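You operate a simulated robot arm through the tools that you are given. There is no shell and no other tool. Be economical: measure what you need, move in short steps, check, and stop when the job is done.

You run a simulated two-armed robot. Do the job below in one go: nothing can be reset, and whatever is moved stays where it is left.

TASK
Grease the middle of the red lever, then swing it wide open and back.
Fine: the brush goes back in its pot; the red rod ends swung home over the lever's hole. Set down upright: brush. A coat counts when it lies all over at full strength: go over it till it gets no stronger.

The check looks at the end state, three seconds after you hand in, the way a careful person would. Anything else that was tipped, shoved, dropped, spilled or broken makes it a failure.

THE ROBOT
Two 6-joint arms with two-finger parallel grippers on one trunk, on a base that drives. Base frame: it is fixed to the floor where the robot stands at the start and does not move with it; the origin is under the middle of the robot, x ahead of it, y to its left, z up; the surface under the hand at the start is at about z = 735. Units: mm, rad, N and s.
The left shoulder is at the start at [-102, 177, 758], the right one opposite. With the tool pointing down near the work surface each hand reaches from about 100 to 700 mm from the robot's upright axis, wherever it stands, measured 20 degrees to its own side. Places, roughly: drive lever [300, -1100, 900]; grease tin [400, -200, 800]; pole with the blue lever [400, -500, 1200]; pole with the red lever [400, 1200, 1200]; pole with the yellow lever [400, 400, 1200]; red rod [200, 700, 800]. Payload 1.57 kg a hand.
Tool frame (each hand has its own): the origin (TCP) lies between the finger pads and is the grasp point; the fingertips stand 30 mm ahead of it; z points along the fingers, y is the line along which they close. The gripper opens to 80 mm. The fingers are 17 mm wide and 12 mm thick; the gripper's body (40 by 82 mm) begins 80 mm behind the TCP.
Orientation is told as [roll, pitch, yaw] about the base's x, y, z axes, in that order, counted from this pose: with the fingers straight down and closing along the base's y, the tool's x points along the base's -x, its y along +y and its z along -z.

THE INTERFACE
- The arms move only by the tool servo_tool. It takes "left_series", "right_series" or both (then of equal length, played together; a hand with none holds still); each is a list of rows, each a list of 7 numbers: the shift along the tool's x, y, z in units of 500 mm (1.0 is 500 mm), then the turn, a rotation vector about the tool's x, y, z in units of 180 degrees (1.0 is 180 degrees), then the finger opening in mm, from 0 to 80. In form: [[tx, ty, tz, rx, ry, rz, hand], ...]. A call has 1 to 8 rows; each row is the pose to reach, as a shift and turn from the pose commanded when the call began, along the tool's axes at that moment. A call with a number of a shift or a turn outside -1 to 1 is refused whole. Each row takes 0.2 s and may step no farther than 50 mm and 0.15 rad from the row before; otherwise, or with a gripper value out of range, the whole call is refused. A pose out of reach is approached as far as the arm can. The call stops where the force on the tool passes 40 N (or 10 N more than at its start, if that is more) or the arm is blocked; 0.2 s more then pass. Each finger travels about 72 mm/s and halts on what it meets, pressing with about 23 N; the grip force reading is that of the motor and also rises with nothing between the fingers. The clock runs only during rows and for 0.2 s after the last one: add rows that repeat a pose to give the fingers time. The reply holds the time, the measured pose of the TCP, the force on the tool along the base axes, the opening and the grip force, in the units named above and with some noise, with the torque about the TCP (base axes, N m) and any sound that the robot's microphone picked up.
- Cameras (640 x 400 px; columns grow to the right, rows downward): "scene" is now at [34, 4, 1471]; the picture's right is [0.08, -1.00, 0.00], its down [-0.81, -0.06, -0.59] and it looks along [0.59, 0.05, -0.81] (base axes); focal length 248 px, centre (320, 200). "left" rides on the left gripper at [72, 7, -122] in its tool frame; the picture's right is [-0.09, 1.00, 0.00], its down [-0.84, -0.08, -0.54] and it looks along [-0.54, -0.05, 0.84] (tool axes); focal length 238 px, centre (320, 200). "right" rides on the right gripper at [72, -7, -122] in its tool frame; the picture's right is [0.09, 1.00, 0.00], its down [-0.84, 0.08, -0.54] and it looks along [-0.54, 0.05, 0.84] (tool axes); focal length 238 px, centre (320, 200).
- snapshot(camera): a new picture of that camera. It takes no simulated time.
- move_column(by): slides the trunk up (or, below 0, down) by that many mm; the arms and the scene camera ride with it, the base frame stays. It gives what a move gives, with no picture.
- drive_base(legs): drives the robot by 1 to 6 legs, each [ahead, left, turn to the left] in mm, mm and rad, along the robot's own axes; the way and the turn of a leg run together, so that a leg with both is an arc; at most 1500 mm and 3.142 rad a leg. The arms and the cameras ride along, it lands a little off, and it stops where it bumps. It gives what a move gives.
- turn_head(pan, tilt): turns the head with the scene camera to pan (to the left, within 2.496 rad either way) and tilt (down, from -0.506 to 1.204), counted from straight ahead of the robot. It gives what a move gives.
- locate(camera, pixels): for up to 12 pixels [column, row] of the newest picture of that camera ("zoom" is the newest enlarged one), the place [x, y, z] in the base frame of the surface seen there, good to about 2 mm. It takes no simulated time.
- close_up(camera, box): a new picture of the part [left, top, right, bottom] of that camera's present view, enlarged. It takes no simulated time.
- close_job(): hands the job in; it is judged then, once.

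Work in short steps. Measure before you move; look again where a grasp or a placing could have gone wrong, and mend it. You have 80 turns and 78 pictures in all, those below and enlarged ones among them. Open the grippers and draw the arms clear of the work before you hand the job in, unless the task says otherwise; then end with one line.

The tools are called after "Call:" by a JSON object that holds its "name" and its "arguments". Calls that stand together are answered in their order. servo_tool: Moves the arms, as the interface text tells. Its arguments: {"type":"object","properties":{"left_series":{"type":"array","items":{"type":"array","items":{"type":"number"}}},"right_series":{"type":"array","items":{"type":"array","items":{"type":"number"}}}},"required":[]} The other tools are called the same way: move_column (by) slides the trunk up or down; drive_base (legs) drives the base; turn_head (pan, tilt) turns the head that bears the scene camera; snapshot (camera) takes a picture; locate (camera, pixels) gives the place of the surface under pixels of a picture; close_up (camera, box) takes an enlarged picture of a part of a camera's view; close_job () hands the job in.

At the start:

```text
t: 0.0
left_tcp_pos: [209.3, 281.1, 1203.4]
left_tool_rot: [-0.001, 0.0, 0.002]
left_contact_force: [-0.8, -0.4, 0.6]
left_torque: [0.01, 0.04, 0.0]
left_finger_gap: 79.8
left_grip_force: 0.2
right_tcp_pos: [437.5, 23.0, 1126.4]
right_tool_rot: [-0.001, -0.001, 0.001]
right_contact_force: [-0.1, -0.4, 0.2]
right_torque: [0.05, 0.02, 0.01]
right_finger_gap: 80.2
right_grip_force: 0.1
trunk travel left (down, up): [-200.0, 128.0]
robot x, y, heading: [0.0, -1.5, 0.0]
head pan, tilt: [0.08, 0.941]
```

scene: 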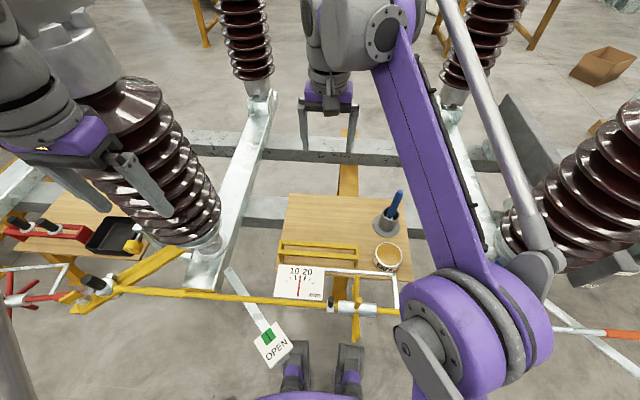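
right: 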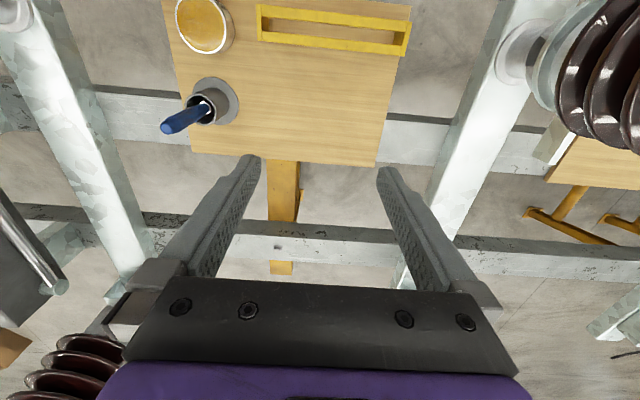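
left: 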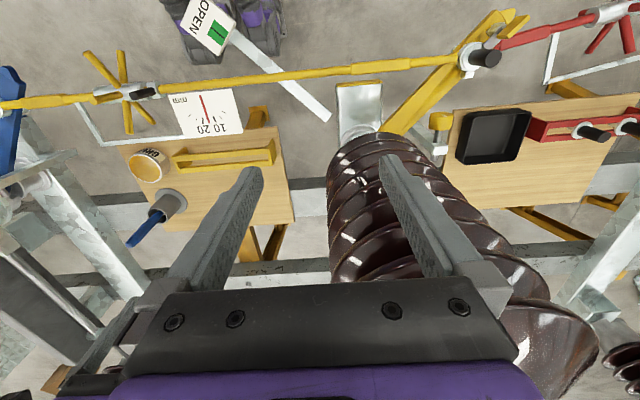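

The first picture shows the brush pot, the grease tin and the yellow linkage ahead, with red parts on the left. I turn the head to the left to see the red lever.

Call:
{"name": "turn_head", "arguments": {"pan": 1.2, "tilt": 0.5}}

Call:
{"name": "snapshot", "arguments": {"camera": "scene"}}

Call:
{"name": "turn_head", "arguments": {"pan": 0.4, "tilt": 0.3}}

Call:
{"name": "snapshot", "arguments": {"camera": "scene"}}

```text
t: 1.4
left_tcp_pos: [208.3, 281.2, 1202.9]
left_tool_rot: [-0.002, 0.0, -0.001]
left_contact_force: [0.4, -0.1, -0.2]
left_torque: [-0.02, -0.01, -0.02]
left_finger_gap: 80.2
left_grip_force: 0.1
right_tcp_pos: [438.7, 23.5, 1127.3]
right_tool_rot: [0.0, 0.0, 0.0]
right_contact_force: [-0.5, 0.2, 0.2]
right_torque: [-0.04, -0.04, -0.01]
right_finger_gap: 79.8
right_grip_force: 0.1
trunk travel left (down, up): [-200.0, 128.0]
robot x, y, heading: [0.4, 2.7, -0.006]
head pan, tilt: [1.201, 0.499]
```

```text
74 pictures are left
```

scene: 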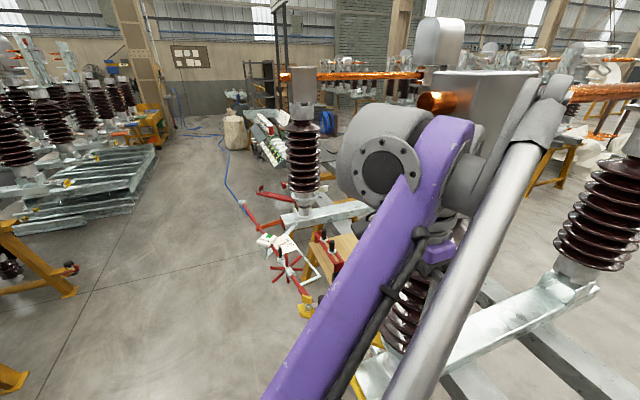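

```text
t: 2.5
left_tcp_pos: [208.9, 281.6, 1203.3]
left_tool_rot: [0.0, 0.0, 0.001]
left_contact_force: [0.8, -0.4, 0.3]
left_torque: [0.03, -0.04, -0.02]
left_finger_gap: 80.0
left_grip_force: 0.2
right_tcp_pos: [438.5, 22.7, 1126.2]
right_tool_rot: [0.0, 0.001, -0.001]
right_contact_force: [-0.1, -0.1, -0.4]
right_torque: [0.0, 0.02, -0.01]
right_finger_gap: 80.1
right_grip_force: 0.0
trunk travel left (down, up): [-200.0, 128.0]
robot x, y, heading: [-0.8, -2.5, -0.002]
head pan, tilt: [0.4, 0.3]
```

```text
73 pictures are left
```

scene: 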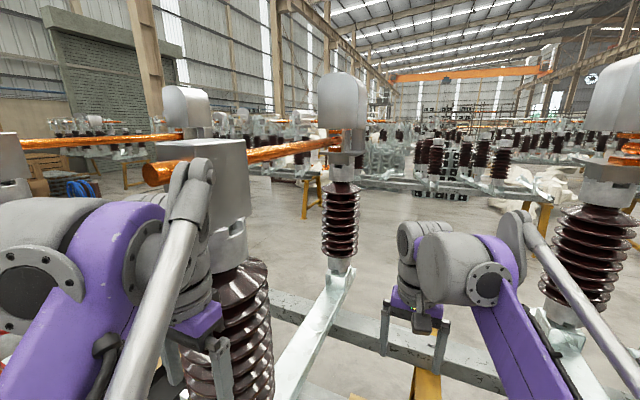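

Zooming in on the red assembly (first left view, around column 290, row 250) needs the head turned back to it.

Call:
{"name": "turn_head", "arguments": {"pan": 1.2, "tilt": 0.6}}

Call:
{"name": "close_up", "arguments": {"camera": "scene", "box": [230, 120, 390, 290]}}

Call:
{"name": "close_up", "arguments": {"camera": "left", "box": [400, 0, 640, 150]}}

Call:
{"name": "close_up", "arguments": {"camera": "left", "box": [0, 0, 340, 220]}}

```text
t: 3.6
left_tcp_pos: [210.3, 281.2, 1203.5]
left_tool_rot: [0.0, -0.002, -0.001]
left_contact_force: [0.6, -0.2, 1.3]
left_torque: [-0.02, -0.02, -0.02]
left_finger_gap: 80.1
left_grip_force: 0.0
right_tcp_pos: [437.8, 23.5, 1127.3]
right_tool_rot: [-0.001, 0.0, -0.002]
right_contact_force: [0.0, 0.0, -0.2]
right_torque: [-0.01, 0.02, -0.01]
right_finger_gap: 80.0
right_grip_force: 0.1
trunk travel left (down, up): [-200.0, 128.0]
robot x, y, heading: [-2.7, -0.7, 0.001]
head pan, tilt: [1.201, 0.6]
```

```text
2.35 times, centred on (310, 205) of scene
```

zoom: 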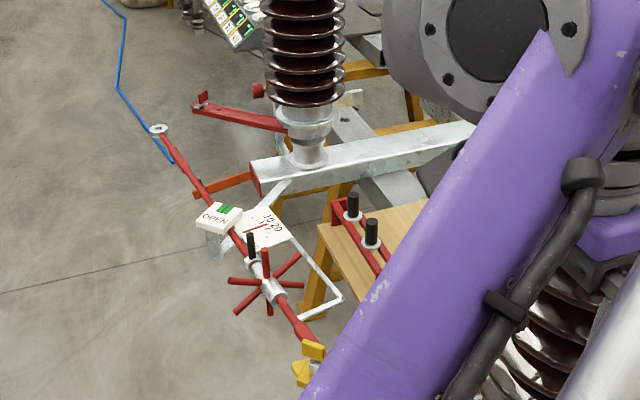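

```text
2.67 times, centred on (520, 75) of left
```

zoom: 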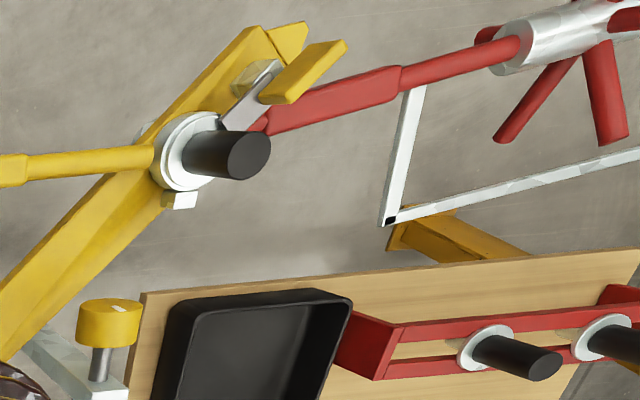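

```text
1.82 times, centred on (170, 110) of left
```

zoom: 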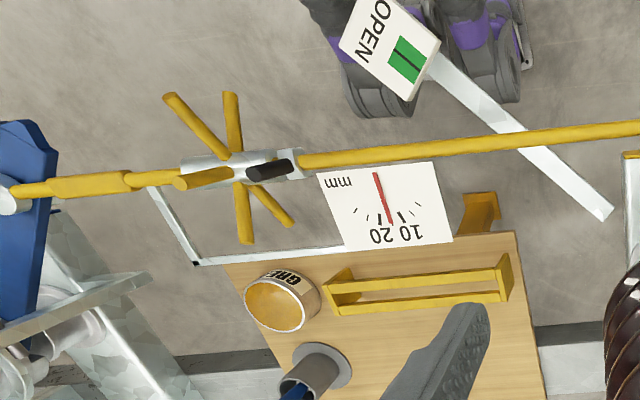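

I turn the head back down and ahead to measure the pot, brush, tin and linkage.

Call:
{"name": "turn_head", "arguments": {"pan": 0.08, "tilt": 0.941}}

Call:
{"name": "close_up", "arguments": {"camera": "scene", "box": [220, 160, 460, 310]}}

Call:
{"name": "locate", "arguments": {"camera": "zoom", "pixels": [[477, 83], [460, 125], [448, 160], [430, 160], [447, 240], [447, 265], [425, 240], [475, 240], [230, 130], [250, 250], [150, 350], [330, 395]]}}

Call:
{"name": "snapshot", "arguments": {"camera": "scene"}}

Call:
{"name": "locate", "arguments": {"camera": "scene", "pixels": [[270, 345], [295, 350], [160, 290], [85, 295], [25, 298], [15, 285], [70, 232], [40, 225], [115, 235], [610, 333], [230, 275], [340, 350]]}}

```text
t: 5.0
left_tcp_pos: [210.0, 281.3, 1203.9]
left_tool_rot: [0.0, 0.0, 0.0]
left_contact_force: [0.2, -0.1, 0.3]
left_torque: [0.03, 0.01, -0.03]
left_finger_gap: 80.2
left_grip_force: 0.0
right_tcp_pos: [439.1, 22.3, 1127.5]
right_tool_rot: [0.0, 0.001, 0.001]
right_contact_force: [-0.5, -0.4, -0.3]
right_torque: [0.01, -0.03, -0.04]
right_finger_gap: 80.0
right_grip_force: 0.1
trunk travel left (down, up): [-200.0, 128.0]
robot x, y, heading: [0.1, -1.5, -0.0]
head pan, tilt: [0.08, 0.941]
```

```text
2.67 times, centred on (340, 235) of scene
```

zoom: 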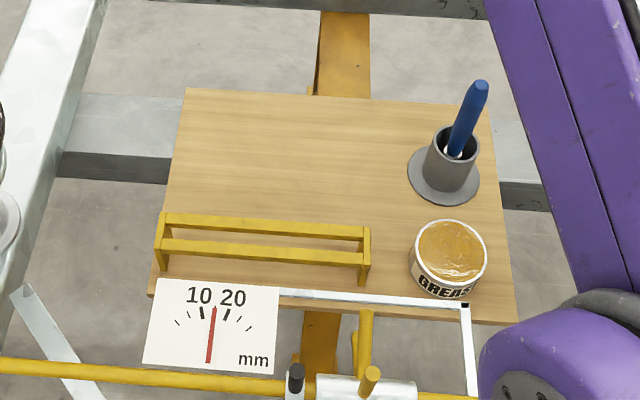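

```text
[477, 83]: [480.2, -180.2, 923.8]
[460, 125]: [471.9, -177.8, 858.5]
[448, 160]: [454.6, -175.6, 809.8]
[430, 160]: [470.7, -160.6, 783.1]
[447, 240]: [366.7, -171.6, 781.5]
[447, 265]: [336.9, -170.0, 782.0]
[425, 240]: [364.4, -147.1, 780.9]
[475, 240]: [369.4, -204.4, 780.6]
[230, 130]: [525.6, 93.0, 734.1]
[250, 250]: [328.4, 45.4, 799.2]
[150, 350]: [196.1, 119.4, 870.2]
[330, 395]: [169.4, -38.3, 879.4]
```

```text
68 pictures are left
```

scene: 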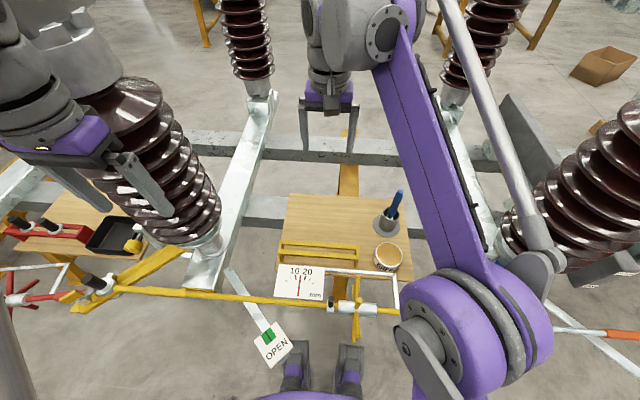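

```text
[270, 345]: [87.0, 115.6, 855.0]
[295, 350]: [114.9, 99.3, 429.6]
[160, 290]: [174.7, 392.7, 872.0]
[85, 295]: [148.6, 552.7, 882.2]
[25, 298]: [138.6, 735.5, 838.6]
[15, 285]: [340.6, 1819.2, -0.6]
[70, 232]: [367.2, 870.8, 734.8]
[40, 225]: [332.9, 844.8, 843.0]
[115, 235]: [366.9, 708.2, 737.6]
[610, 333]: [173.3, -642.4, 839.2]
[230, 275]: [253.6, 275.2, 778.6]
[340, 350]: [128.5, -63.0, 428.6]
```

The brush's handle top is near [480, -180, 924]. I take a close look from the right hand to get its lean and thickness.

Call:
{"name": "close_up", "arguments": {"camera": "right", "box": [140, 60, 268, 140]}}

Call:
{"name": "locate", "arguments": {"camera": "zoom", "pixels": [[140, 340], [200, 310], [255, 280], [300, 255], [320, 220], [480, 230], [350, 300], [390, 110], [340, 105]]}}

```text
5.00 times, centred on (204, 100) of right
```

zoom: 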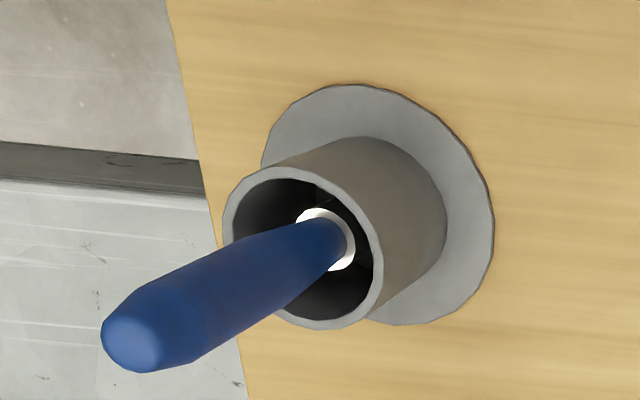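

```text
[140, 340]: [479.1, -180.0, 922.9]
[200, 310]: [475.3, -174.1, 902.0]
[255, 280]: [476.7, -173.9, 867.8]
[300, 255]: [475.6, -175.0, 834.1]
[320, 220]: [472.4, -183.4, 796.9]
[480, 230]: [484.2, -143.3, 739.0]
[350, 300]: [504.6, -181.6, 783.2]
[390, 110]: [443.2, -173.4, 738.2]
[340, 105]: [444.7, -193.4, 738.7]
```

The brush stands upright with its axis at about (480, -181) and its top at z 923. I move the right hand over it with the fingers open.

Call:
{"name": "servo_tool", "arguments": {"right_series": [[-0.02, -0.09, 0, 0, 0, 0, 60], [-0.04, -0.18, 0, 0, 0, 0, 60], [-0.06, -0.27, 0, 0, 0, 0, 60], [-0.08, -0.35, 0, 0, 0, 0, 60], [-0.083, -0.408, 0, 0, 0, 0, 60], [-0.083, -0.408, 0.09, 0, 0, 0, 60], [-0.083, -0.408, 0.18, 0, 0, 0, 60], [-0.083, -0.408, 0.26, 0, 0, 0, 60]]}}

Call:
{"name": "snapshot", "arguments": {"camera": "right"}}

```text
t: 6.8
left_tcp_pos: [208.6, 280.5, 1202.6]
left_tool_rot: [0.0, 0.001, 0.001]
left_contact_force: [0.6, 0.5, -0.2]
left_torque: [0.01, -0.02, 0.03]
left_finger_gap: 80.1
left_grip_force: 0.0
right_tcp_pos: [480.1, -178.7, 995.0]
right_tool_rot: [0.0, 0.002, 0.0]
right_contact_force: [0.3, 0.5, -0.1]
right_torque: [0.01, 0.04, 0.04]
right_finger_gap: 59.9
right_grip_force: 0.1
trunk travel left (down, up): [-200.0, 128.0]
robot x, y, heading: [1.0, -1.5, -0.0]
head pan, tilt: [0.08, 0.941]
```

```text
66 pictures are left
```

right: 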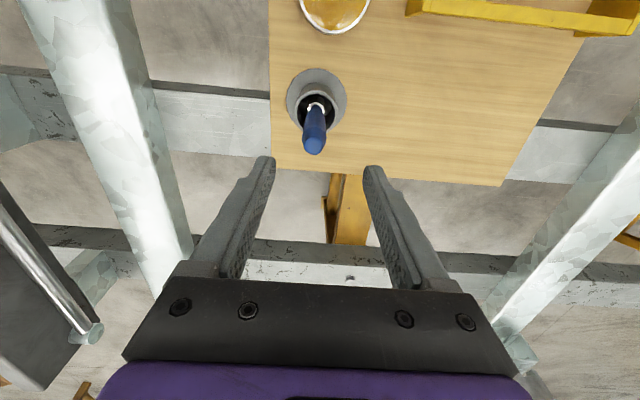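

The brush (column 313) lies centred between the fingers. I go down to z 890 and close.

Call:
{"name": "servo_tool", "arguments": {"right_series": [[0, -0.004, 0.09, 0, 0, 0, 60], [0, -0.004, 0.18, 0, 0, 0, 60], [0, -0.004, 0.21, 0, 0, 0, 60], [0, -0.004, 0.21, 0, 0, 0, 20], [0, -0.004, 0.21, 0, 0, 0, 0], [0, -0.004, 0.21, 0, 0, 0, 0], [0, -0.004, 0.21, 0, 0, 0, 0]]}}

Call:
{"name": "snapshot", "arguments": {"camera": "right"}}

```text
t: 8.4
left_tcp_pos: [209.4, 279.7, 1203.6]
left_tool_rot: [-0.001, 0.001, 0.0]
left_contact_force: [0.6, -0.4, 0.4]
left_torque: [0.0, 0.02, 0.01]
left_finger_gap: 80.0
left_grip_force: 0.0
right_tcp_pos: [479.9, -181.7, 891.6]
right_tool_rot: [0.001, 0.0, 0.0]
right_contact_force: [-0.4, 0.3, 0.3]
right_torque: [0.04, 0.01, 0.02]
right_finger_gap: 21.8
right_grip_force: 22.7
trunk travel left (down, up): [-200.0, 128.0]
robot x, y, heading: [-0.1, -3.2, 0.004]
head pan, tilt: [0.08, 0.941]
```

```text
65 pictures are left
```

right: 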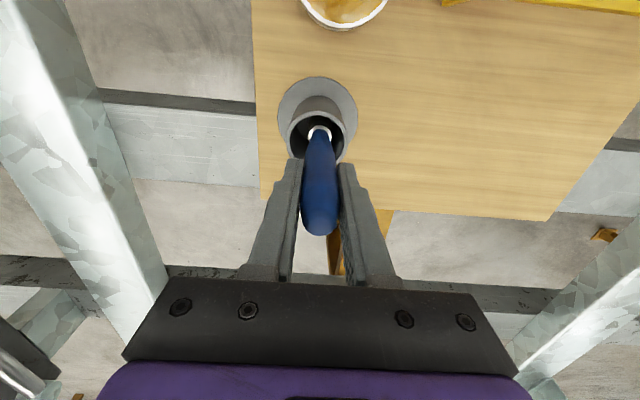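

Gripped at 21.8 mm. I lift the brush 150 mm clear and look at its length.

Call:
{"name": "servo_tool", "arguments": {"right_series": [[0, 0, -0.08, 0, 0, 0, 0], [0, 0, -0.16, 0, 0, 0, 0], [0, 0, -0.24, 0, 0, 0, 0], [0, 0, -0.32, 0, 0, 0, 0], [0.07, 0, -0.32, 0, 0, 0, 0], [0.14, 0.0, -0.32, 0, 0, 0, 0]]}}

Call:
{"name": "close_up", "arguments": {"camera": "scene", "box": [280, 100, 480, 300]}}

Call:
{"name": "close_up", "arguments": {"camera": "left", "box": [0, 100, 240, 300]}}

```text
t: 9.8
left_tcp_pos: [209.2, 281.2, 1202.8]
left_tool_rot: [0.0, -0.001, -0.001]
left_contact_force: [0.1, 0.4, 0.0]
left_torque: [0.0, -0.01, 0.01]
left_finger_gap: 80.0
left_grip_force: 0.1
right_tcp_pos: [407.1, -183.6, 1051.7]
right_tool_rot: [-0.001, -0.003, -0.001]
right_contact_force: [-0.1, -0.1, -0.3]
right_torque: [0.02, 0.01, -0.01]
right_finger_gap: 21.8
right_grip_force: 23.8
trunk travel left (down, up): [-200.0, 128.0]
robot x, y, heading: [0.8, 2.2, 0.002]
head pan, tilt: [0.08, 0.941]
```

```text
2.00 times, centred on (380, 200) of scene
```

zoom: 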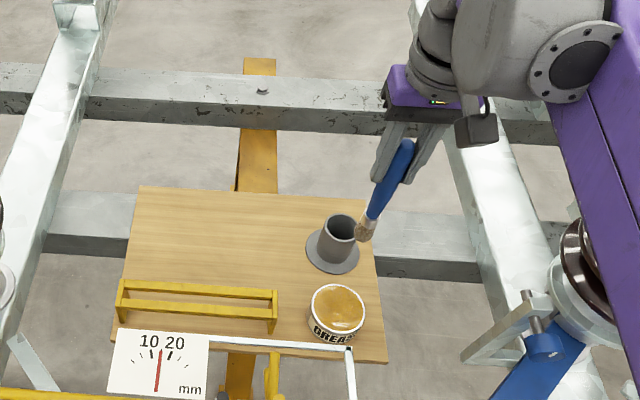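

```text
2.00 times, centred on (120, 200) of left
```

zoom: 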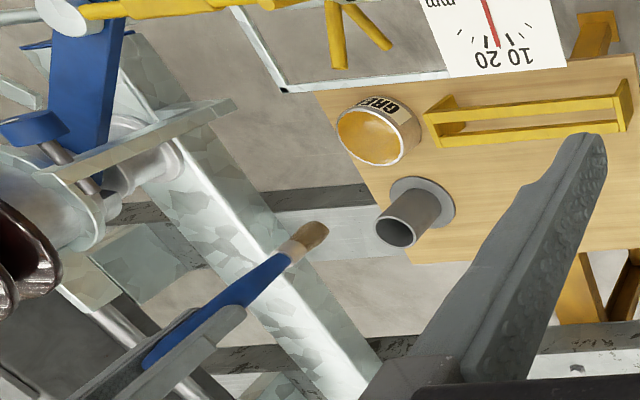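

I measure the bristle tip and the tin's rim.

Call:
{"name": "locate", "arguments": {"camera": "zoom", "pixels": [[321, 227], [310, 238], [290, 250], [270, 275], [230, 300], [340, 130], [378, 160], [400, 115], [372, 135], [420, 140], [395, 235]]}}

```text
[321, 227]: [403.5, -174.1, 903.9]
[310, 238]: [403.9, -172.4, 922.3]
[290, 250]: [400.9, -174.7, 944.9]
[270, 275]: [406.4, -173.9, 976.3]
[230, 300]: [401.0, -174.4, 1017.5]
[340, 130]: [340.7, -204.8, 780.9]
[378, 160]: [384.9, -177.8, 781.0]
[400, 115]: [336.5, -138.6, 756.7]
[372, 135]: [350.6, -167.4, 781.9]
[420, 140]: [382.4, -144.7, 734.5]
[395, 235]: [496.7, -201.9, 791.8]
```

The tip sits about 152 mm below the TCP, and the tin's centre is near (350, -175) with the surface at z 781. I go over the tin and dip about 12 mm, then wipe about and lift.

Call:
{"name": "servo_tool", "arguments": {"right_series": [[0.06, 0.014, 0, 0, 0, 0, 0], [0.11, 0.014, 0, 0, 0, 0, 0], [0.11, 0.014, 0.09, 0, 0, 0, 0], [0.11, 0.014, 0.18, 0, 0, 0, 0], [0.11, 0.014, 0.24, 0, 0, 0, 0], [0.11, 0.014, 0.264, 0, 0, 0, 0], [0.12, 0.014, 0.264, 0, 0, 0, 0], [0.1, 0.014, 0.264, 0, 0, 0, 0]]}}

Call:
{"name": "close_up", "arguments": {"camera": "scene", "box": [320, 170, 460, 300]}}

```text
t: 11.6
left_tcp_pos: [209.0, 280.8, 1202.9]
left_tool_rot: [0.001, -0.001, -0.001]
left_contact_force: [0.2, 0.0, 0.0]
left_torque: [0.03, 0.02, 0.0]
left_finger_gap: 79.9
left_grip_force: 0.0
right_tcp_pos: [359.1, -176.9, 921.1]
right_tool_rot: [0.0, -0.002, 0.001]
right_contact_force: [-3.1, -1.0, 7.7]
right_torque: [-0.07, 0.52, 0.01]
right_finger_gap: 21.4
right_grip_force: 22.9
trunk travel left (down, up): [-200.0, 128.0]
robot x, y, heading: [-0.4, 2.6, -0.005]
head pan, tilt: [0.08, 0.941]
```

```text
3.08 times, centred on (390, 235) of scene
```

zoom: 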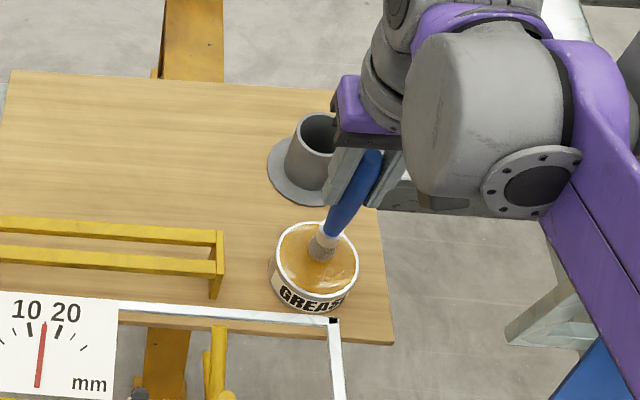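

Contact of 7.7 N shows the brush is dipped. I lift it well clear and look at it, and check what is behind and to the left for driving.

Call:
{"name": "servo_tool", "arguments": {"right_series": [[0, 0, -0.06, 0, 0, 0, 0], [0, 0, -0.15, 0, 0, 0, 0], [0, 0, -0.24, 0, 0, 0, 0], [0, 0, -0.33, 0, 0, 0, 0], [0, 0, -0.4, 0, 0, 0, 0]]}}

Call:
{"name": "close_up", "arguments": {"camera": "left", "box": [0, 60, 240, 260]}}

Call:
{"name": "turn_head", "arguments": {"pan": 2.2, "tilt": 0.7}}

Call:
{"name": "snapshot", "arguments": {"camera": "scene"}}

```text
t: 12.8
left_tcp_pos: [208.6, 280.0, 1203.4]
left_tool_rot: [-0.001, -0.001, -0.001]
left_contact_force: [0.5, 1.3, 0.1]
left_torque: [0.0, 0.0, 0.0]
left_finger_gap: 79.9
left_grip_force: 0.1
right_tcp_pos: [358.4, -177.0, 1121.3]
right_tool_rot: [0.001, 0.0, 0.0]
right_contact_force: [0.0, -0.2, -0.7]
right_torque: [0.01, -0.01, -0.02]
right_finger_gap: 21.6
right_grip_force: 22.8
trunk travel left (down, up): [-200.0, 128.0]
robot x, y, heading: [1.8, -1.4, -0.002]
head pan, tilt: [0.08, 0.941]
```

```text
2.00 times, centred on (120, 160) of left
```

zoom: 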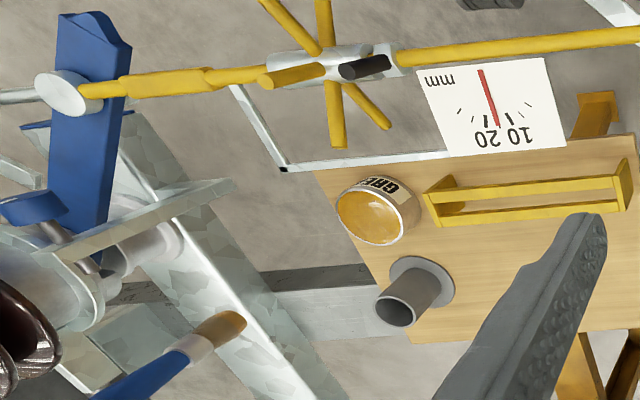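

```text
t: 14.8
left_tcp_pos: [209.1, 279.7, 1203.5]
left_tool_rot: [0.0, -0.001, -0.001]
left_contact_force: [0.2, -0.1, 0.2]
left_torque: [-0.02, -0.01, 0.0]
left_finger_gap: 80.2
left_grip_force: 0.1
right_tcp_pos: [358.7, -177.0, 1120.0]
right_tool_rot: [-0.001, 0.001, 0.0]
right_contact_force: [0.6, -0.4, -0.5]
right_torque: [0.0, -0.02, -0.05]
right_finger_gap: 21.8
right_grip_force: 23.9
trunk travel left (down, up): [-200.0, 128.0]
robot x, y, heading: [-1.4, -2.0, -0.003]
head pan, tilt: [2.201, 0.7]
```

```text
60 pictures are left
```

scene: 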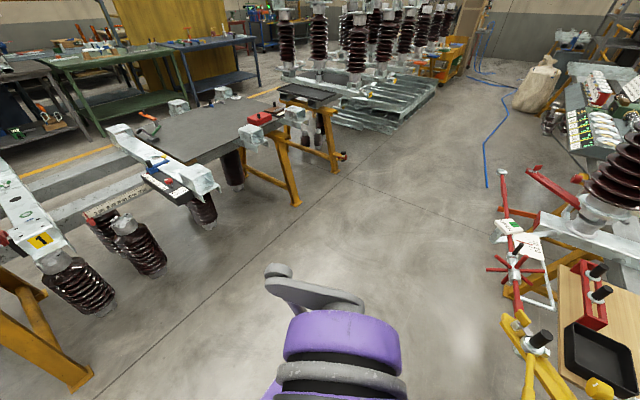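

The brush is coated and the aisle is free behind and left. I back off 450 mm and drive left 1000 mm, then look.

Call:
{"name": "drive_base", "arguments": {"legs": [[-450, 0, 0], [0, 1000, 0]]}}

Call:
{"name": "turn_head", "arguments": {"pan": 0.15, "tilt": 0.7}}

Call:
{"name": "snapshot", "arguments": {"camera": "scene"}}

```text
t: 26.2
left_tcp_pos: [-239.2, 1277.0, 1203.8]
left_tool_rot: [0.0, 0.0, -0.005]
left_contact_force: [-0.1, 0.4, -0.2]
left_torque: [0.03, 0.01, 0.0]
left_finger_gap: 80.0
left_grip_force: 0.0
right_tcp_pos: [-92.2, 819.9, 1121.2]
right_tool_rot: [-0.001, 0.0, -0.004]
right_contact_force: [-1.0, 0.1, -1.0]
right_torque: [0.02, -0.02, -0.03]
right_finger_gap: 21.4
right_grip_force: 23.2
trunk travel left (down, up): [-200.0, 128.0]
robot x, y, heading: [-447.0, 1000.3, -0.003]
head pan, tilt: [2.201, 0.7]
```

```text
t: 28.1
left_tcp_pos: [-239.3, 1278.1, 1203.5]
left_tool_rot: [0.001, 0.0, -0.002]
left_contact_force: [-0.2, -0.4, -0.4]
left_torque: [0.01, -0.02, -0.02]
left_finger_gap: 79.6
left_grip_force: 0.0
right_tcp_pos: [-93.0, 819.6, 1121.1]
right_tool_rot: [-0.001, -0.002, -0.005]
right_contact_force: [-0.7, -0.1, 0.7]
right_torque: [0.01, -0.01, 0.0]
right_finger_gap: 21.4
right_grip_force: 23.3
trunk travel left (down, up): [-200.0, 128.0]
robot x, y, heading: [-450.2, 996.5, -0.003]
head pan, tilt: [0.15, 0.7]
```

```text
59 pictures are left
```

scene: 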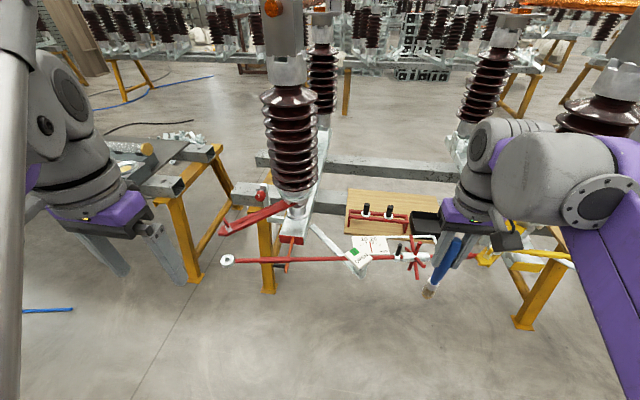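

Call:
{"name": "close_up", "arguments": {"camera": "scene", "box": [200, 170, 440, 310]}}

Call:
{"name": "locate", "arguments": {"camera": "zoom", "pixels": [[72, 244], [95, 243], [215, 242], [380, 235], [65, 160], [150, 120], [225, 95], [165, 70], [250, 185], [232, 235], [435, 262], [570, 235]]}}

```text
2.67 times, centred on (320, 240) of scene
```

zoom: 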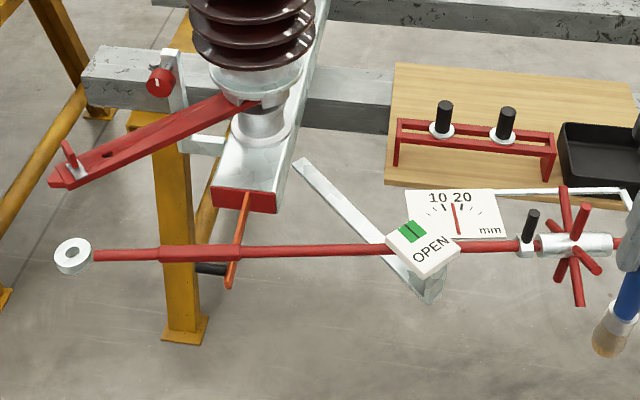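

```text
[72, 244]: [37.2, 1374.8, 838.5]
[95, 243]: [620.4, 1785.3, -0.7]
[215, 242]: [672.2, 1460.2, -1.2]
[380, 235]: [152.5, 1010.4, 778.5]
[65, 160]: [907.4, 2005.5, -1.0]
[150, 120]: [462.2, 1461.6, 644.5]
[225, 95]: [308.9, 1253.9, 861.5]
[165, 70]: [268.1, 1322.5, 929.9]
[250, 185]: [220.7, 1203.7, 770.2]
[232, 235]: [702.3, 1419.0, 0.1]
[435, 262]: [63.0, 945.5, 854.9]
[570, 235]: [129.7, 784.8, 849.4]
```

The lever, rod ring and rest are visible but far. I drive 300 mm ahead to see them better.

Call:
{"name": "drive_base", "arguments": {"legs": [[250, 0, 0]]}}

Call:
{"name": "turn_head", "arguments": {"pan": 0.45, "tilt": 0.85}}

Call:
{"name": "snapshot", "arguments": {"camera": "scene"}}

Call:
{"name": "snapshot", "arguments": {"camera": "left"}}

```text
t: 30.0
left_tcp_pos: [11.2, 1277.1, 1204.0]
left_tool_rot: [0.0, 0.0, -0.001]
left_contact_force: [-0.3, 0.4, -0.1]
left_torque: [-0.01, 0.04, -0.02]
left_finger_gap: 80.1
left_grip_force: 0.1
right_tcp_pos: [160.4, 819.4, 1120.6]
right_tool_rot: [-0.002, -0.001, 0.0]
right_contact_force: [0.4, 0.2, -0.7]
right_torque: [-0.04, -0.02, 0.02]
right_finger_gap: 21.7
right_grip_force: 22.6
trunk travel left (down, up): [-200.0, 128.0]
robot x, y, heading: [-198.7, 1000.6, 0.004]
head pan, tilt: [0.15, 0.7]
```

```text
t: 30.8
left_tcp_pos: [10.6, 1278.8, 1203.5]
left_tool_rot: [0.0, 0.0, 0.001]
left_contact_force: [0.4, 0.4, -0.4]
left_torque: [-0.02, 0.0, 0.03]
left_finger_gap: 80.2
left_grip_force: 0.1
right_tcp_pos: [159.3, 820.8, 1119.3]
right_tool_rot: [0.0, 0.0, -0.001]
right_contact_force: [0.4, -0.7, -1.1]
right_torque: [0.02, -0.01, -0.02]
right_finger_gap: 21.5
right_grip_force: 23.0
trunk travel left (down, up): [-200.0, 128.0]
robot x, y, heading: [-199.7, 998.6, 0.003]
head pan, tilt: [0.45, 0.85]
```

```text
57 pictures are left
```

scene: 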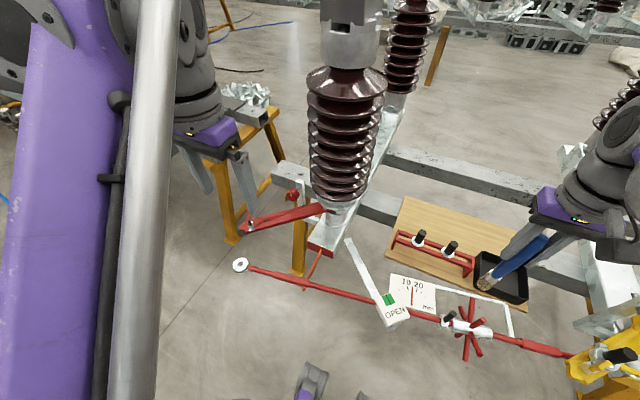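

```text
56 pictures are left
```

left: 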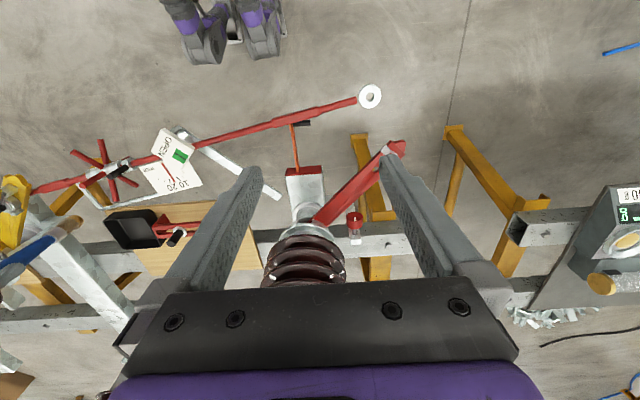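

Call:
{"name": "close_up", "arguments": {"camera": "scene", "box": [220, 180, 360, 290]}}

Call:
{"name": "locate", "arguments": {"camera": "zoom", "pixels": [[90, 387], [75, 385], [105, 390], [200, 415], [120, 225], [145, 205], [250, 170], [350, 155], [430, 145], [330, 95], [345, 75], [440, 310]]}}

Call:
{"name": "close_up", "arguments": {"camera": "left", "box": [280, 80, 440, 250]}}

Call:
{"name": "locate", "arguments": {"camera": "zoom", "pixels": [[210, 40], [267, 20], [290, 130], [240, 185], [190, 225], [140, 280], [285, 180], [65, 110], [150, 110], [290, 270], [275, 260], [250, 100]]}}

```text
3.64 times, centred on (290, 235) of scene
```

zoom: 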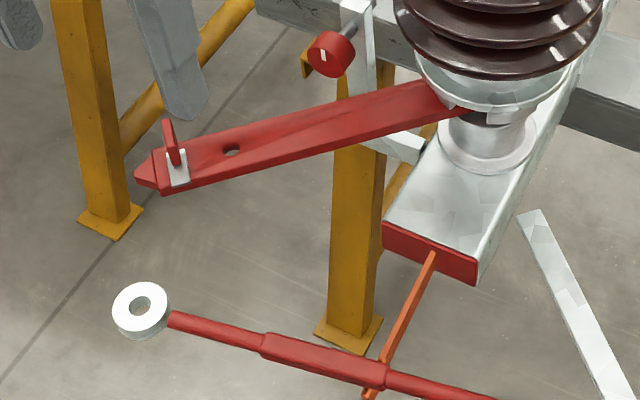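

```text
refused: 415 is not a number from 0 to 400
```

```text
2.35 times, centred on (360, 165) of left
```

zoom: 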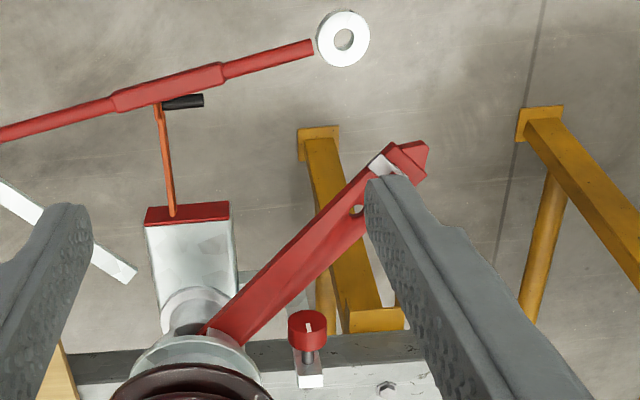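

```text
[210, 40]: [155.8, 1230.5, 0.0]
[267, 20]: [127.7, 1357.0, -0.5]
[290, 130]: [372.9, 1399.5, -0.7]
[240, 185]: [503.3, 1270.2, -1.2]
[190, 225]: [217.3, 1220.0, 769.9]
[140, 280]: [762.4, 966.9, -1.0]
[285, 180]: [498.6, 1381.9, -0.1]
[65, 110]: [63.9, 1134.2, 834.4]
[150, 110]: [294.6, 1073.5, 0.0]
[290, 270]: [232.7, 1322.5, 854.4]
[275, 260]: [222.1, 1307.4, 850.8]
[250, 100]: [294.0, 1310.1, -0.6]
```

The lever, its hole (355, 208), tip latch and the ring (342, 40) are clear in the enlarged left picture. I locate them.

Call:
{"name": "locate", "arguments": {"camera": "zoom", "pixels": [[327, 40], [358, 40], [343, 60], [300, 45], [215, 75], [165, 100], [160, 140], [170, 205], [390, 155], [415, 150], [380, 165], [345, 215]]}}

Call:
{"name": "locate", "arguments": {"camera": "zoom", "pixels": [[320, 235], [300, 260], [270, 290], [240, 320], [325, 210], [345, 245], [305, 320], [305, 355], [310, 380], [200, 100], [185, 240], [225, 335]]}}

```text
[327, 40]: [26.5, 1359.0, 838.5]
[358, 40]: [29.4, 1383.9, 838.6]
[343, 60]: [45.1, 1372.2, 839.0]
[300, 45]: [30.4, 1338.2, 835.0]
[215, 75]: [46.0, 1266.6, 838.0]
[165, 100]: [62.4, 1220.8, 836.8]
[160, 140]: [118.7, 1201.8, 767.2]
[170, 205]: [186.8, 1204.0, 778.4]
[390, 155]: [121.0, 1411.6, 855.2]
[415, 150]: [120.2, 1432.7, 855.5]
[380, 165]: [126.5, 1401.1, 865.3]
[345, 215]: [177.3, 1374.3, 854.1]
```

```text
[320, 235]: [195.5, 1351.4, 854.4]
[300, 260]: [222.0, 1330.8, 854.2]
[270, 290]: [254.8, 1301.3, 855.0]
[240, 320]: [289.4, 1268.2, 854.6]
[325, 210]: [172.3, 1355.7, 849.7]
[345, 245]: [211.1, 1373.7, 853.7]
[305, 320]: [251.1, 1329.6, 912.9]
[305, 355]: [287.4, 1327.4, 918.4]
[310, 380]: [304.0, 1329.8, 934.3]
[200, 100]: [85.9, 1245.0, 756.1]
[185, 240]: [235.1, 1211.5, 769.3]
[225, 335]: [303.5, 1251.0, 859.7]
```

The lever top is at z 855, its hole near (173, 1383), and the rod ring sits at (29, 1371, 838). I take sharper looks at the lever's middle, the tip and the knob.

Call:
{"name": "close_up", "arguments": {"camera": "scene", "box": [235, 180, 345, 250]}}

Call:
{"name": "close_up", "arguments": {"camera": "left", "box": [320, 130, 420, 230]}}

```text
5.71 times, centred on (290, 215) of scene
```

zoom: 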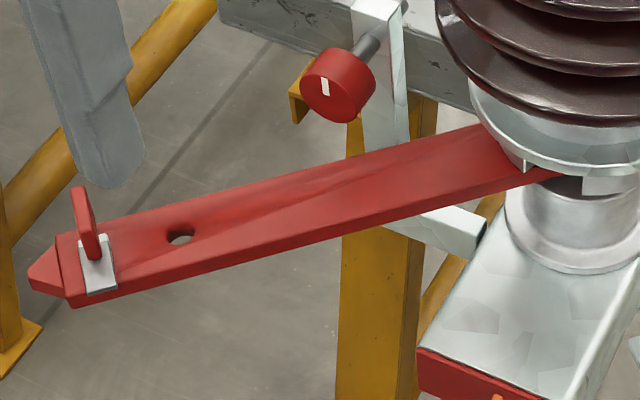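

```text
4.00 times, centred on (370, 180) of left
```

zoom: 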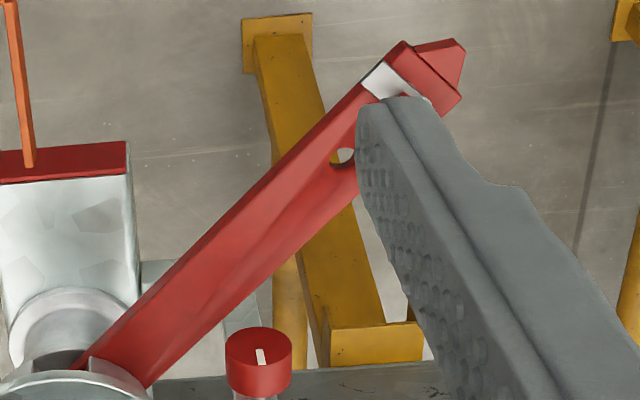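

I locate the lever's edges in this enlarged picture to get its axis and width.

Call:
{"name": "locate", "arguments": {"camera": "zoom", "pixels": [[325, 125], [255, 195], [185, 265], [115, 335], [345, 205], [290, 258], [220, 322], [160, 375], [345, 155], [385, 80], [425, 55], [455, 50]]}}

Call:
{"name": "locate", "arguments": {"camera": "zoom", "pixels": [[258, 345], [258, 380], [240, 350], [300, 180], [230, 250], [150, 330], [12, 100], [30, 160], [65, 155]]}}

```text
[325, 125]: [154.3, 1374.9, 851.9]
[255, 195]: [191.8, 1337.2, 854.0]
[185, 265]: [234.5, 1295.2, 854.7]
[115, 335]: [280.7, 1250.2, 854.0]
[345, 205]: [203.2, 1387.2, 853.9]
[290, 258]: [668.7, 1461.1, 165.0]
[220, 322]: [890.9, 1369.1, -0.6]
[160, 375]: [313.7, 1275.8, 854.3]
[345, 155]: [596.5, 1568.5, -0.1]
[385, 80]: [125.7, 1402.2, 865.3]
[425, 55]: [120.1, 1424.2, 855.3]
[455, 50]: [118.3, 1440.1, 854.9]
```

```text
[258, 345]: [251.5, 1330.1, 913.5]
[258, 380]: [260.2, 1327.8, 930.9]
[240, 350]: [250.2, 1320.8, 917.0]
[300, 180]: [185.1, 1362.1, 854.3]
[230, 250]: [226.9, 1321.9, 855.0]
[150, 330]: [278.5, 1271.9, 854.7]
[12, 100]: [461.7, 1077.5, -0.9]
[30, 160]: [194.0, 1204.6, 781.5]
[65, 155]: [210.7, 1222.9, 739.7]
```

The lever runs at 45° from the pole axis (~360, 1200): centre line x + y = 1560, width 43 mm, top z 854.5. The right hand needs to be closer, so I drive 430 mm left.

Call:
{"name": "drive_base", "arguments": {"legs": [[0, 430, 0]]}}

Call:
{"name": "turn_head", "arguments": {"pan": -0.2, "tilt": 0.95}}

Call:
{"name": "snapshot", "arguments": {"camera": "scene"}}

Call:
{"name": "snapshot", "arguments": {"camera": "right"}}

```text
t: 35.1
left_tcp_pos: [8.8, 1709.2, 1203.0]
left_tool_rot: [0.001, -0.001, 0.004]
left_contact_force: [0.1, 0.2, -1.3]
left_torque: [0.01, 0.01, -0.01]
left_finger_gap: 80.0
left_grip_force: 0.0
right_tcp_pos: [159.9, 1250.7, 1119.9]
right_tool_rot: [-0.001, -0.001, 0.004]
right_contact_force: [-0.1, 0.7, 0.2]
right_torque: [0.01, 0.04, 0.02]
right_finger_gap: 21.7
right_grip_force: 22.6
trunk travel left (down, up): [-200.0, 128.0]
robot x, y, heading: [-201.8, 1427.4, 0.0]
head pan, tilt: [0.45, 0.85]
```

```text
t: 36.1
left_tcp_pos: [8.6, 1707.7, 1202.8]
left_tool_rot: [-0.001, 0.0, 0.004]
left_contact_force: [0.0, 0.7, 0.2]
left_torque: [0.01, 0.0, 0.0]
left_finger_gap: 80.1
left_grip_force: 0.0
right_tcp_pos: [160.5, 1250.6, 1120.2]
right_tool_rot: [0.001, 0.001, 0.004]
right_contact_force: [-0.5, 0.1, -0.6]
right_torque: [-0.03, 0.01, 0.0]
right_finger_gap: 21.7
right_grip_force: 22.3
trunk travel left (down, up): [-200.0, 128.0]
robot x, y, heading: [-199.2, 1424.2, 0.006]
head pan, tilt: [-0.201, 0.949]
```

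```text
51 pictures are left
```

scene: 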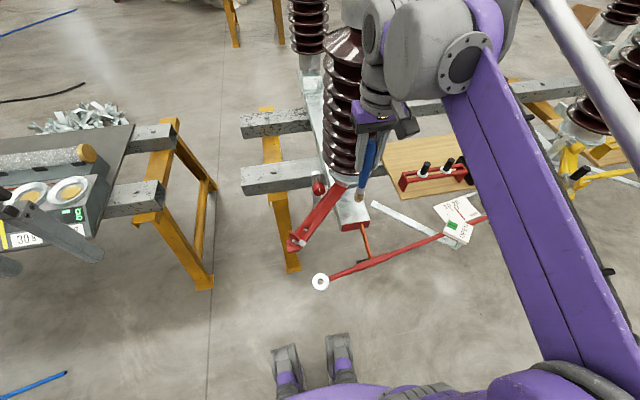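

```text
50 pictures are left
```

right: 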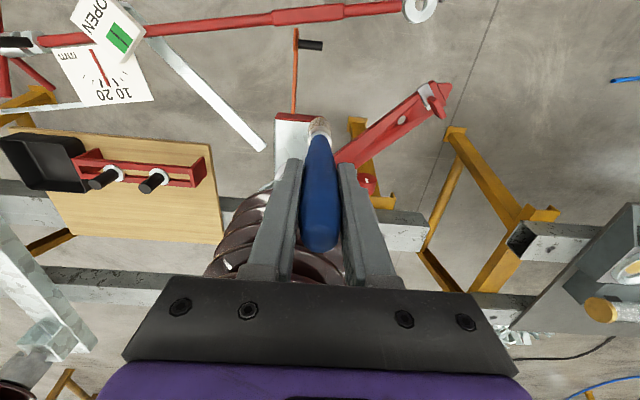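

The brush is near the pole; I shift the hand 80 mm left, tilt it 30° so the bristles point towards the pole side, and lower to just above the lever near (230, 1330).

Call:
{"name": "servo_tool", "arguments": {"right_series": [[0.0, 0.08, 0, 0, 0, 0, 0], [0, 0.16, 0, 0, 0, 0, 0], [0, 0.16, 0, 0, -0.045, 0, 0], [0.0, 0.16, 0, 0, -0.09, 0, 0], [0.01, 0.16, 0.06, 0, -0.13, 0, 0], [0.012, 0.16, 0.12, 0, -0.167, 0, 0], [0.012, 0.16, 0.2, 0, -0.167, 0, 0]]}}

Call:
{"name": "snapshot", "arguments": {"camera": "scene"}}

Call:
{"name": "snapshot", "arguments": {"camera": "right"}}

```text
t: 37.7
left_tcp_pos: [8.7, 1708.6, 1202.9]
left_tool_rot: [-0.001, 0.0, 0.004]
left_contact_force: [-0.6, -0.3, 1.1]
left_torque: [-0.02, 0.02, 0.0]
left_finger_gap: 79.9
left_grip_force: 0.2
right_tcp_pos: [154.2, 1330.0, 1021.2]
right_tool_rot: [0.0, -0.528, 0.003]
right_contact_force: [0.1, 0.1, -1.4]
right_torque: [-0.03, 0.01, 0.02]
right_finger_gap: 21.5
right_grip_force: 23.1
trunk travel left (down, up): [-200.0, 128.0]
robot x, y, heading: [-202.2, 1429.9, 0.005]
head pan, tilt: [-0.201, 0.949]
```

```text
49 pictures are left
```

scene: 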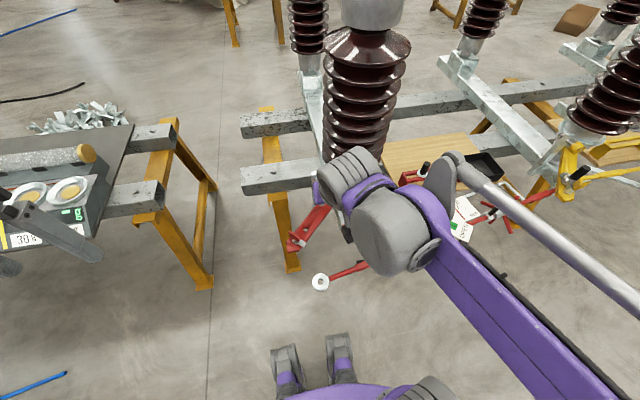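

```text
48 pictures are left
```

right: 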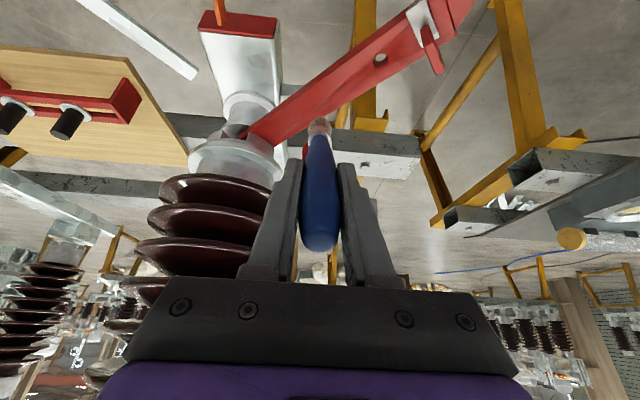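

The tip is about 34 mm above the lever. I press down 36 mm and stroke along the lever's centre line ±40 mm.

Call:
{"name": "servo_tool", "arguments": {"right_series": [[0.03, 0, 0.05, 0, 0, 0, 0], [0.0363, 0, 0.0622, 0, 0, 0, 0], [0.0847, 0.056, 0.034, 0, 0, 0, 0], [0.0363, 0, 0.0622, 0, 0, 0, 0], [-0.0121, -0.056, 0.0904, 0, 0, 0, 0], [0.0363, 0, 0.0622, 0, 0, 0, 0]]}}

Call:
{"name": "close_up", "arguments": {"camera": "right", "box": [220, 0, 480, 170]}}

```text
t: 39.1
left_tcp_pos: [6.7, 1708.2, 1203.9]
left_tool_rot: [0.0, 0.0, 0.003]
left_contact_force: [-0.1, -0.6, -0.6]
left_torque: [0.04, 0.0, 0.05]
left_finger_gap: 79.9
left_grip_force: 0.0
right_tcp_pos: [152.2, 1332.4, 984.4]
right_tool_rot: [0.001, -0.528, 0.003]
right_contact_force: [0.7, -0.6, -0.8]
right_torque: [0.0, 0.01, -0.02]
right_finger_gap: 21.6
right_grip_force: 23.1
trunk travel left (down, up): [-200.0, 128.0]
robot x, y, heading: [-201.4, 1432.5, 0.001]
head pan, tilt: [-0.201, 0.949]
```

```text
2.35 times, centred on (350, 85) of right
```

zoom: 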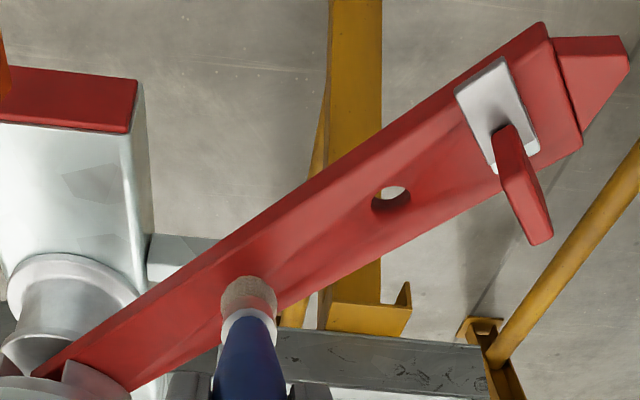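

No contact force yet. I lower in small steps watching for force.

Call:
{"name": "servo_tool", "arguments": {"right_series": [[0.005, 0, 0.0086, 0, 0, 0, 0], [0.008, 0, 0.0138, 0, 0, 0, 0]]}}

Call:
{"name": "locate", "arguments": {"camera": "zoom", "pixels": [[250, 280], [240, 290], [262, 290], [250, 310], [245, 245], [200, 320], [300, 250]]}}

```text
t: 39.7
left_tcp_pos: [7.1, 1708.6, 1204.3]
left_tool_rot: [0.001, 0.001, 0.002]
left_contact_force: [0.0, -0.1, 0.4]
left_torque: [-0.01, 0.04, 0.0]
left_finger_gap: 79.8
left_grip_force: 0.0
right_tcp_pos: [152.0, 1334.0, 978.3]
right_tool_rot: [0.0, -0.526, 0.001]
right_contact_force: [-4.2, 2.7, 14.5]
right_torque: [0.52, -0.46, 0.29]
right_finger_gap: 21.7
right_grip_force: 23.1
trunk travel left (down, up): [-200.0, 128.0]
robot x, y, heading: [-199.7, 1425.2, 0.003]
head pan, tilt: [-0.201, 0.949]
```

```text
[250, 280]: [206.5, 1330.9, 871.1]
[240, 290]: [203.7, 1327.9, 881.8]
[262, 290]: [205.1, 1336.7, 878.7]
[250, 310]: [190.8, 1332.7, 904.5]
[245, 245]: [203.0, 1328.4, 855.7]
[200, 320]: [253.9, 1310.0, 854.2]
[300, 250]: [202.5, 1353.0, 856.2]
```

Contact at z ≈ 981 (14.5 N now). I back off 2 mm and stroke ±40 mm.

Call:
{"name": "servo_tool", "arguments": {"right_series": [[-0.002, 0, -0.0035, 0, 0, 0, 0], [0.0464, 0.056, -0.0317, 0, 0, 0, 0], [-0.002, 0, -0.0035, 0, 0, 0, 0], [-0.0504, -0.056, 0.0247, 0, 0, 0, 0], [-0.002, 0, -0.0035, 0, 0, 0, 0], [0.0464, 0.056, -0.0317, 0, 0, 0, 0]]}}

Call:
{"name": "close_up", "arguments": {"camera": "right", "box": [180, 0, 440, 170]}}

```text
t: 41.1
left_tcp_pos: [9.4, 1707.4, 1204.4]
left_tool_rot: [0.0, 0.0, 0.005]
left_contact_force: [0.6, -0.1, 0.9]
left_torque: [-0.01, 0.03, 0.0]
left_finger_gap: 79.6
left_grip_force: 0.0
right_tcp_pos: [124.0, 1356.2, 980.5]
right_tool_rot: [-0.001, -0.525, 0.001]
right_contact_force: [0.4, -1.0, -0.3]
right_torque: [-0.02, 0.04, 0.01]
right_finger_gap: 21.7
right_grip_force: 23.3
trunk travel left (down, up): [-200.0, 128.0]
robot x, y, heading: [-200.2, 1426.5, 0.001]
head pan, tilt: [-0.201, 0.949]
```

```text
2.35 times, centred on (310, 85) of right
```

zoom: 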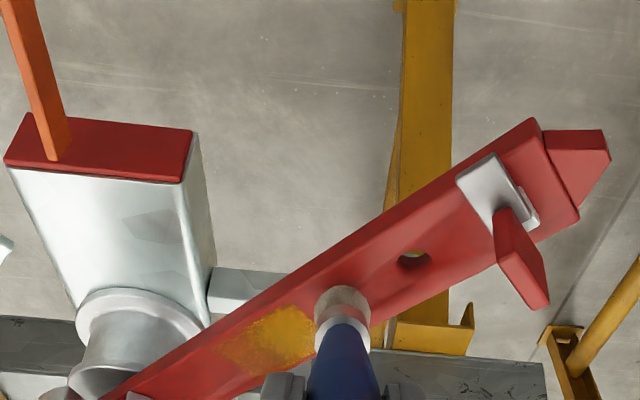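

A yellow coat appeared at (220–315, 305–375). I locate its extents.

Call:
{"name": "locate", "arguments": {"camera": "zoom", "pixels": [[218, 345], [260, 375], [285, 308], [315, 340], [260, 330], [225, 325], [305, 355], [300, 310]]}}

Call:
{"name": "servo_tool", "arguments": {"right_series": [[-0.03, 0, -0.052, 0, 0, 0, 0], [-0.03, 0.06, -0.052, 0, 0, 0, 0]]}}

Call:
{"name": "close_up", "arguments": {"camera": "right", "box": [160, 50, 340, 180]}}

```text
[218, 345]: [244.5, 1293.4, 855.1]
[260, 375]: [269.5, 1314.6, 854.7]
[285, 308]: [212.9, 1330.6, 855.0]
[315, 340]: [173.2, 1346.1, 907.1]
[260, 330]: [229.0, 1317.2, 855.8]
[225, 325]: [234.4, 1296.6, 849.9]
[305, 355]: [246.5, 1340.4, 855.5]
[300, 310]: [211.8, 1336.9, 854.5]
```

```text
t: 41.7
left_tcp_pos: [9.9, 1708.5, 1202.2]
left_tool_rot: [-0.001, 0.003, 0.003]
left_contact_force: [0.3, 0.5, 0.2]
left_torque: [0.0, 0.02, 0.02]
left_finger_gap: 79.9
left_grip_force: 0.1
right_tcp_pos: [125.6, 1385.9, 1008.7]
right_tool_rot: [-0.002, -0.527, 0.002]
right_contact_force: [-0.1, 0.6, -0.3]
right_torque: [0.0, 0.02, 0.0]
right_finger_gap: 21.8
right_grip_force: 22.8
trunk travel left (down, up): [-200.0, 128.0]
robot x, y, heading: [-202.1, 1425.0, 0.003]
head pan, tilt: [-0.201, 0.949]
```

```text
3.08 times, centred on (250, 115) of right
```

zoom: 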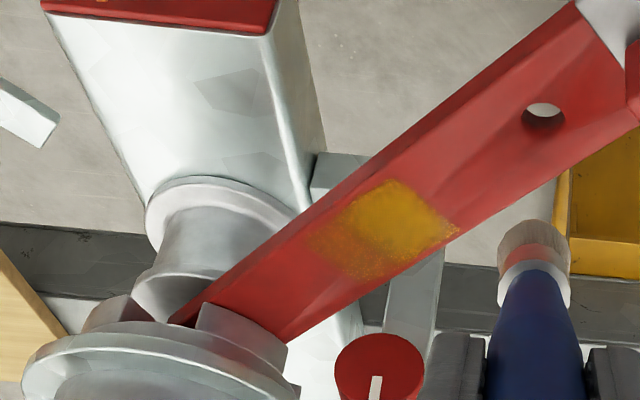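

The coat is strong on the outer half, faint inward. I locate its corners.

Call:
{"name": "locate", "arguments": {"camera": "zoom", "pixels": [[305, 238], [395, 180], [457, 230], [375, 278], [360, 230], [330, 255], [420, 205], [425, 255], [350, 205]]}}

```text
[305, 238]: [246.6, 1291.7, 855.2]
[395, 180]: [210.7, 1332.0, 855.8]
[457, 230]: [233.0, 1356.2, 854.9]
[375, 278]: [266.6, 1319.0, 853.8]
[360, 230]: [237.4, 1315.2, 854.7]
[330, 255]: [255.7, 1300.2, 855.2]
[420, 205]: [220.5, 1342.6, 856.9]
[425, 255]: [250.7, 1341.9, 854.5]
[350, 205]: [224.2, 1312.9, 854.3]
```

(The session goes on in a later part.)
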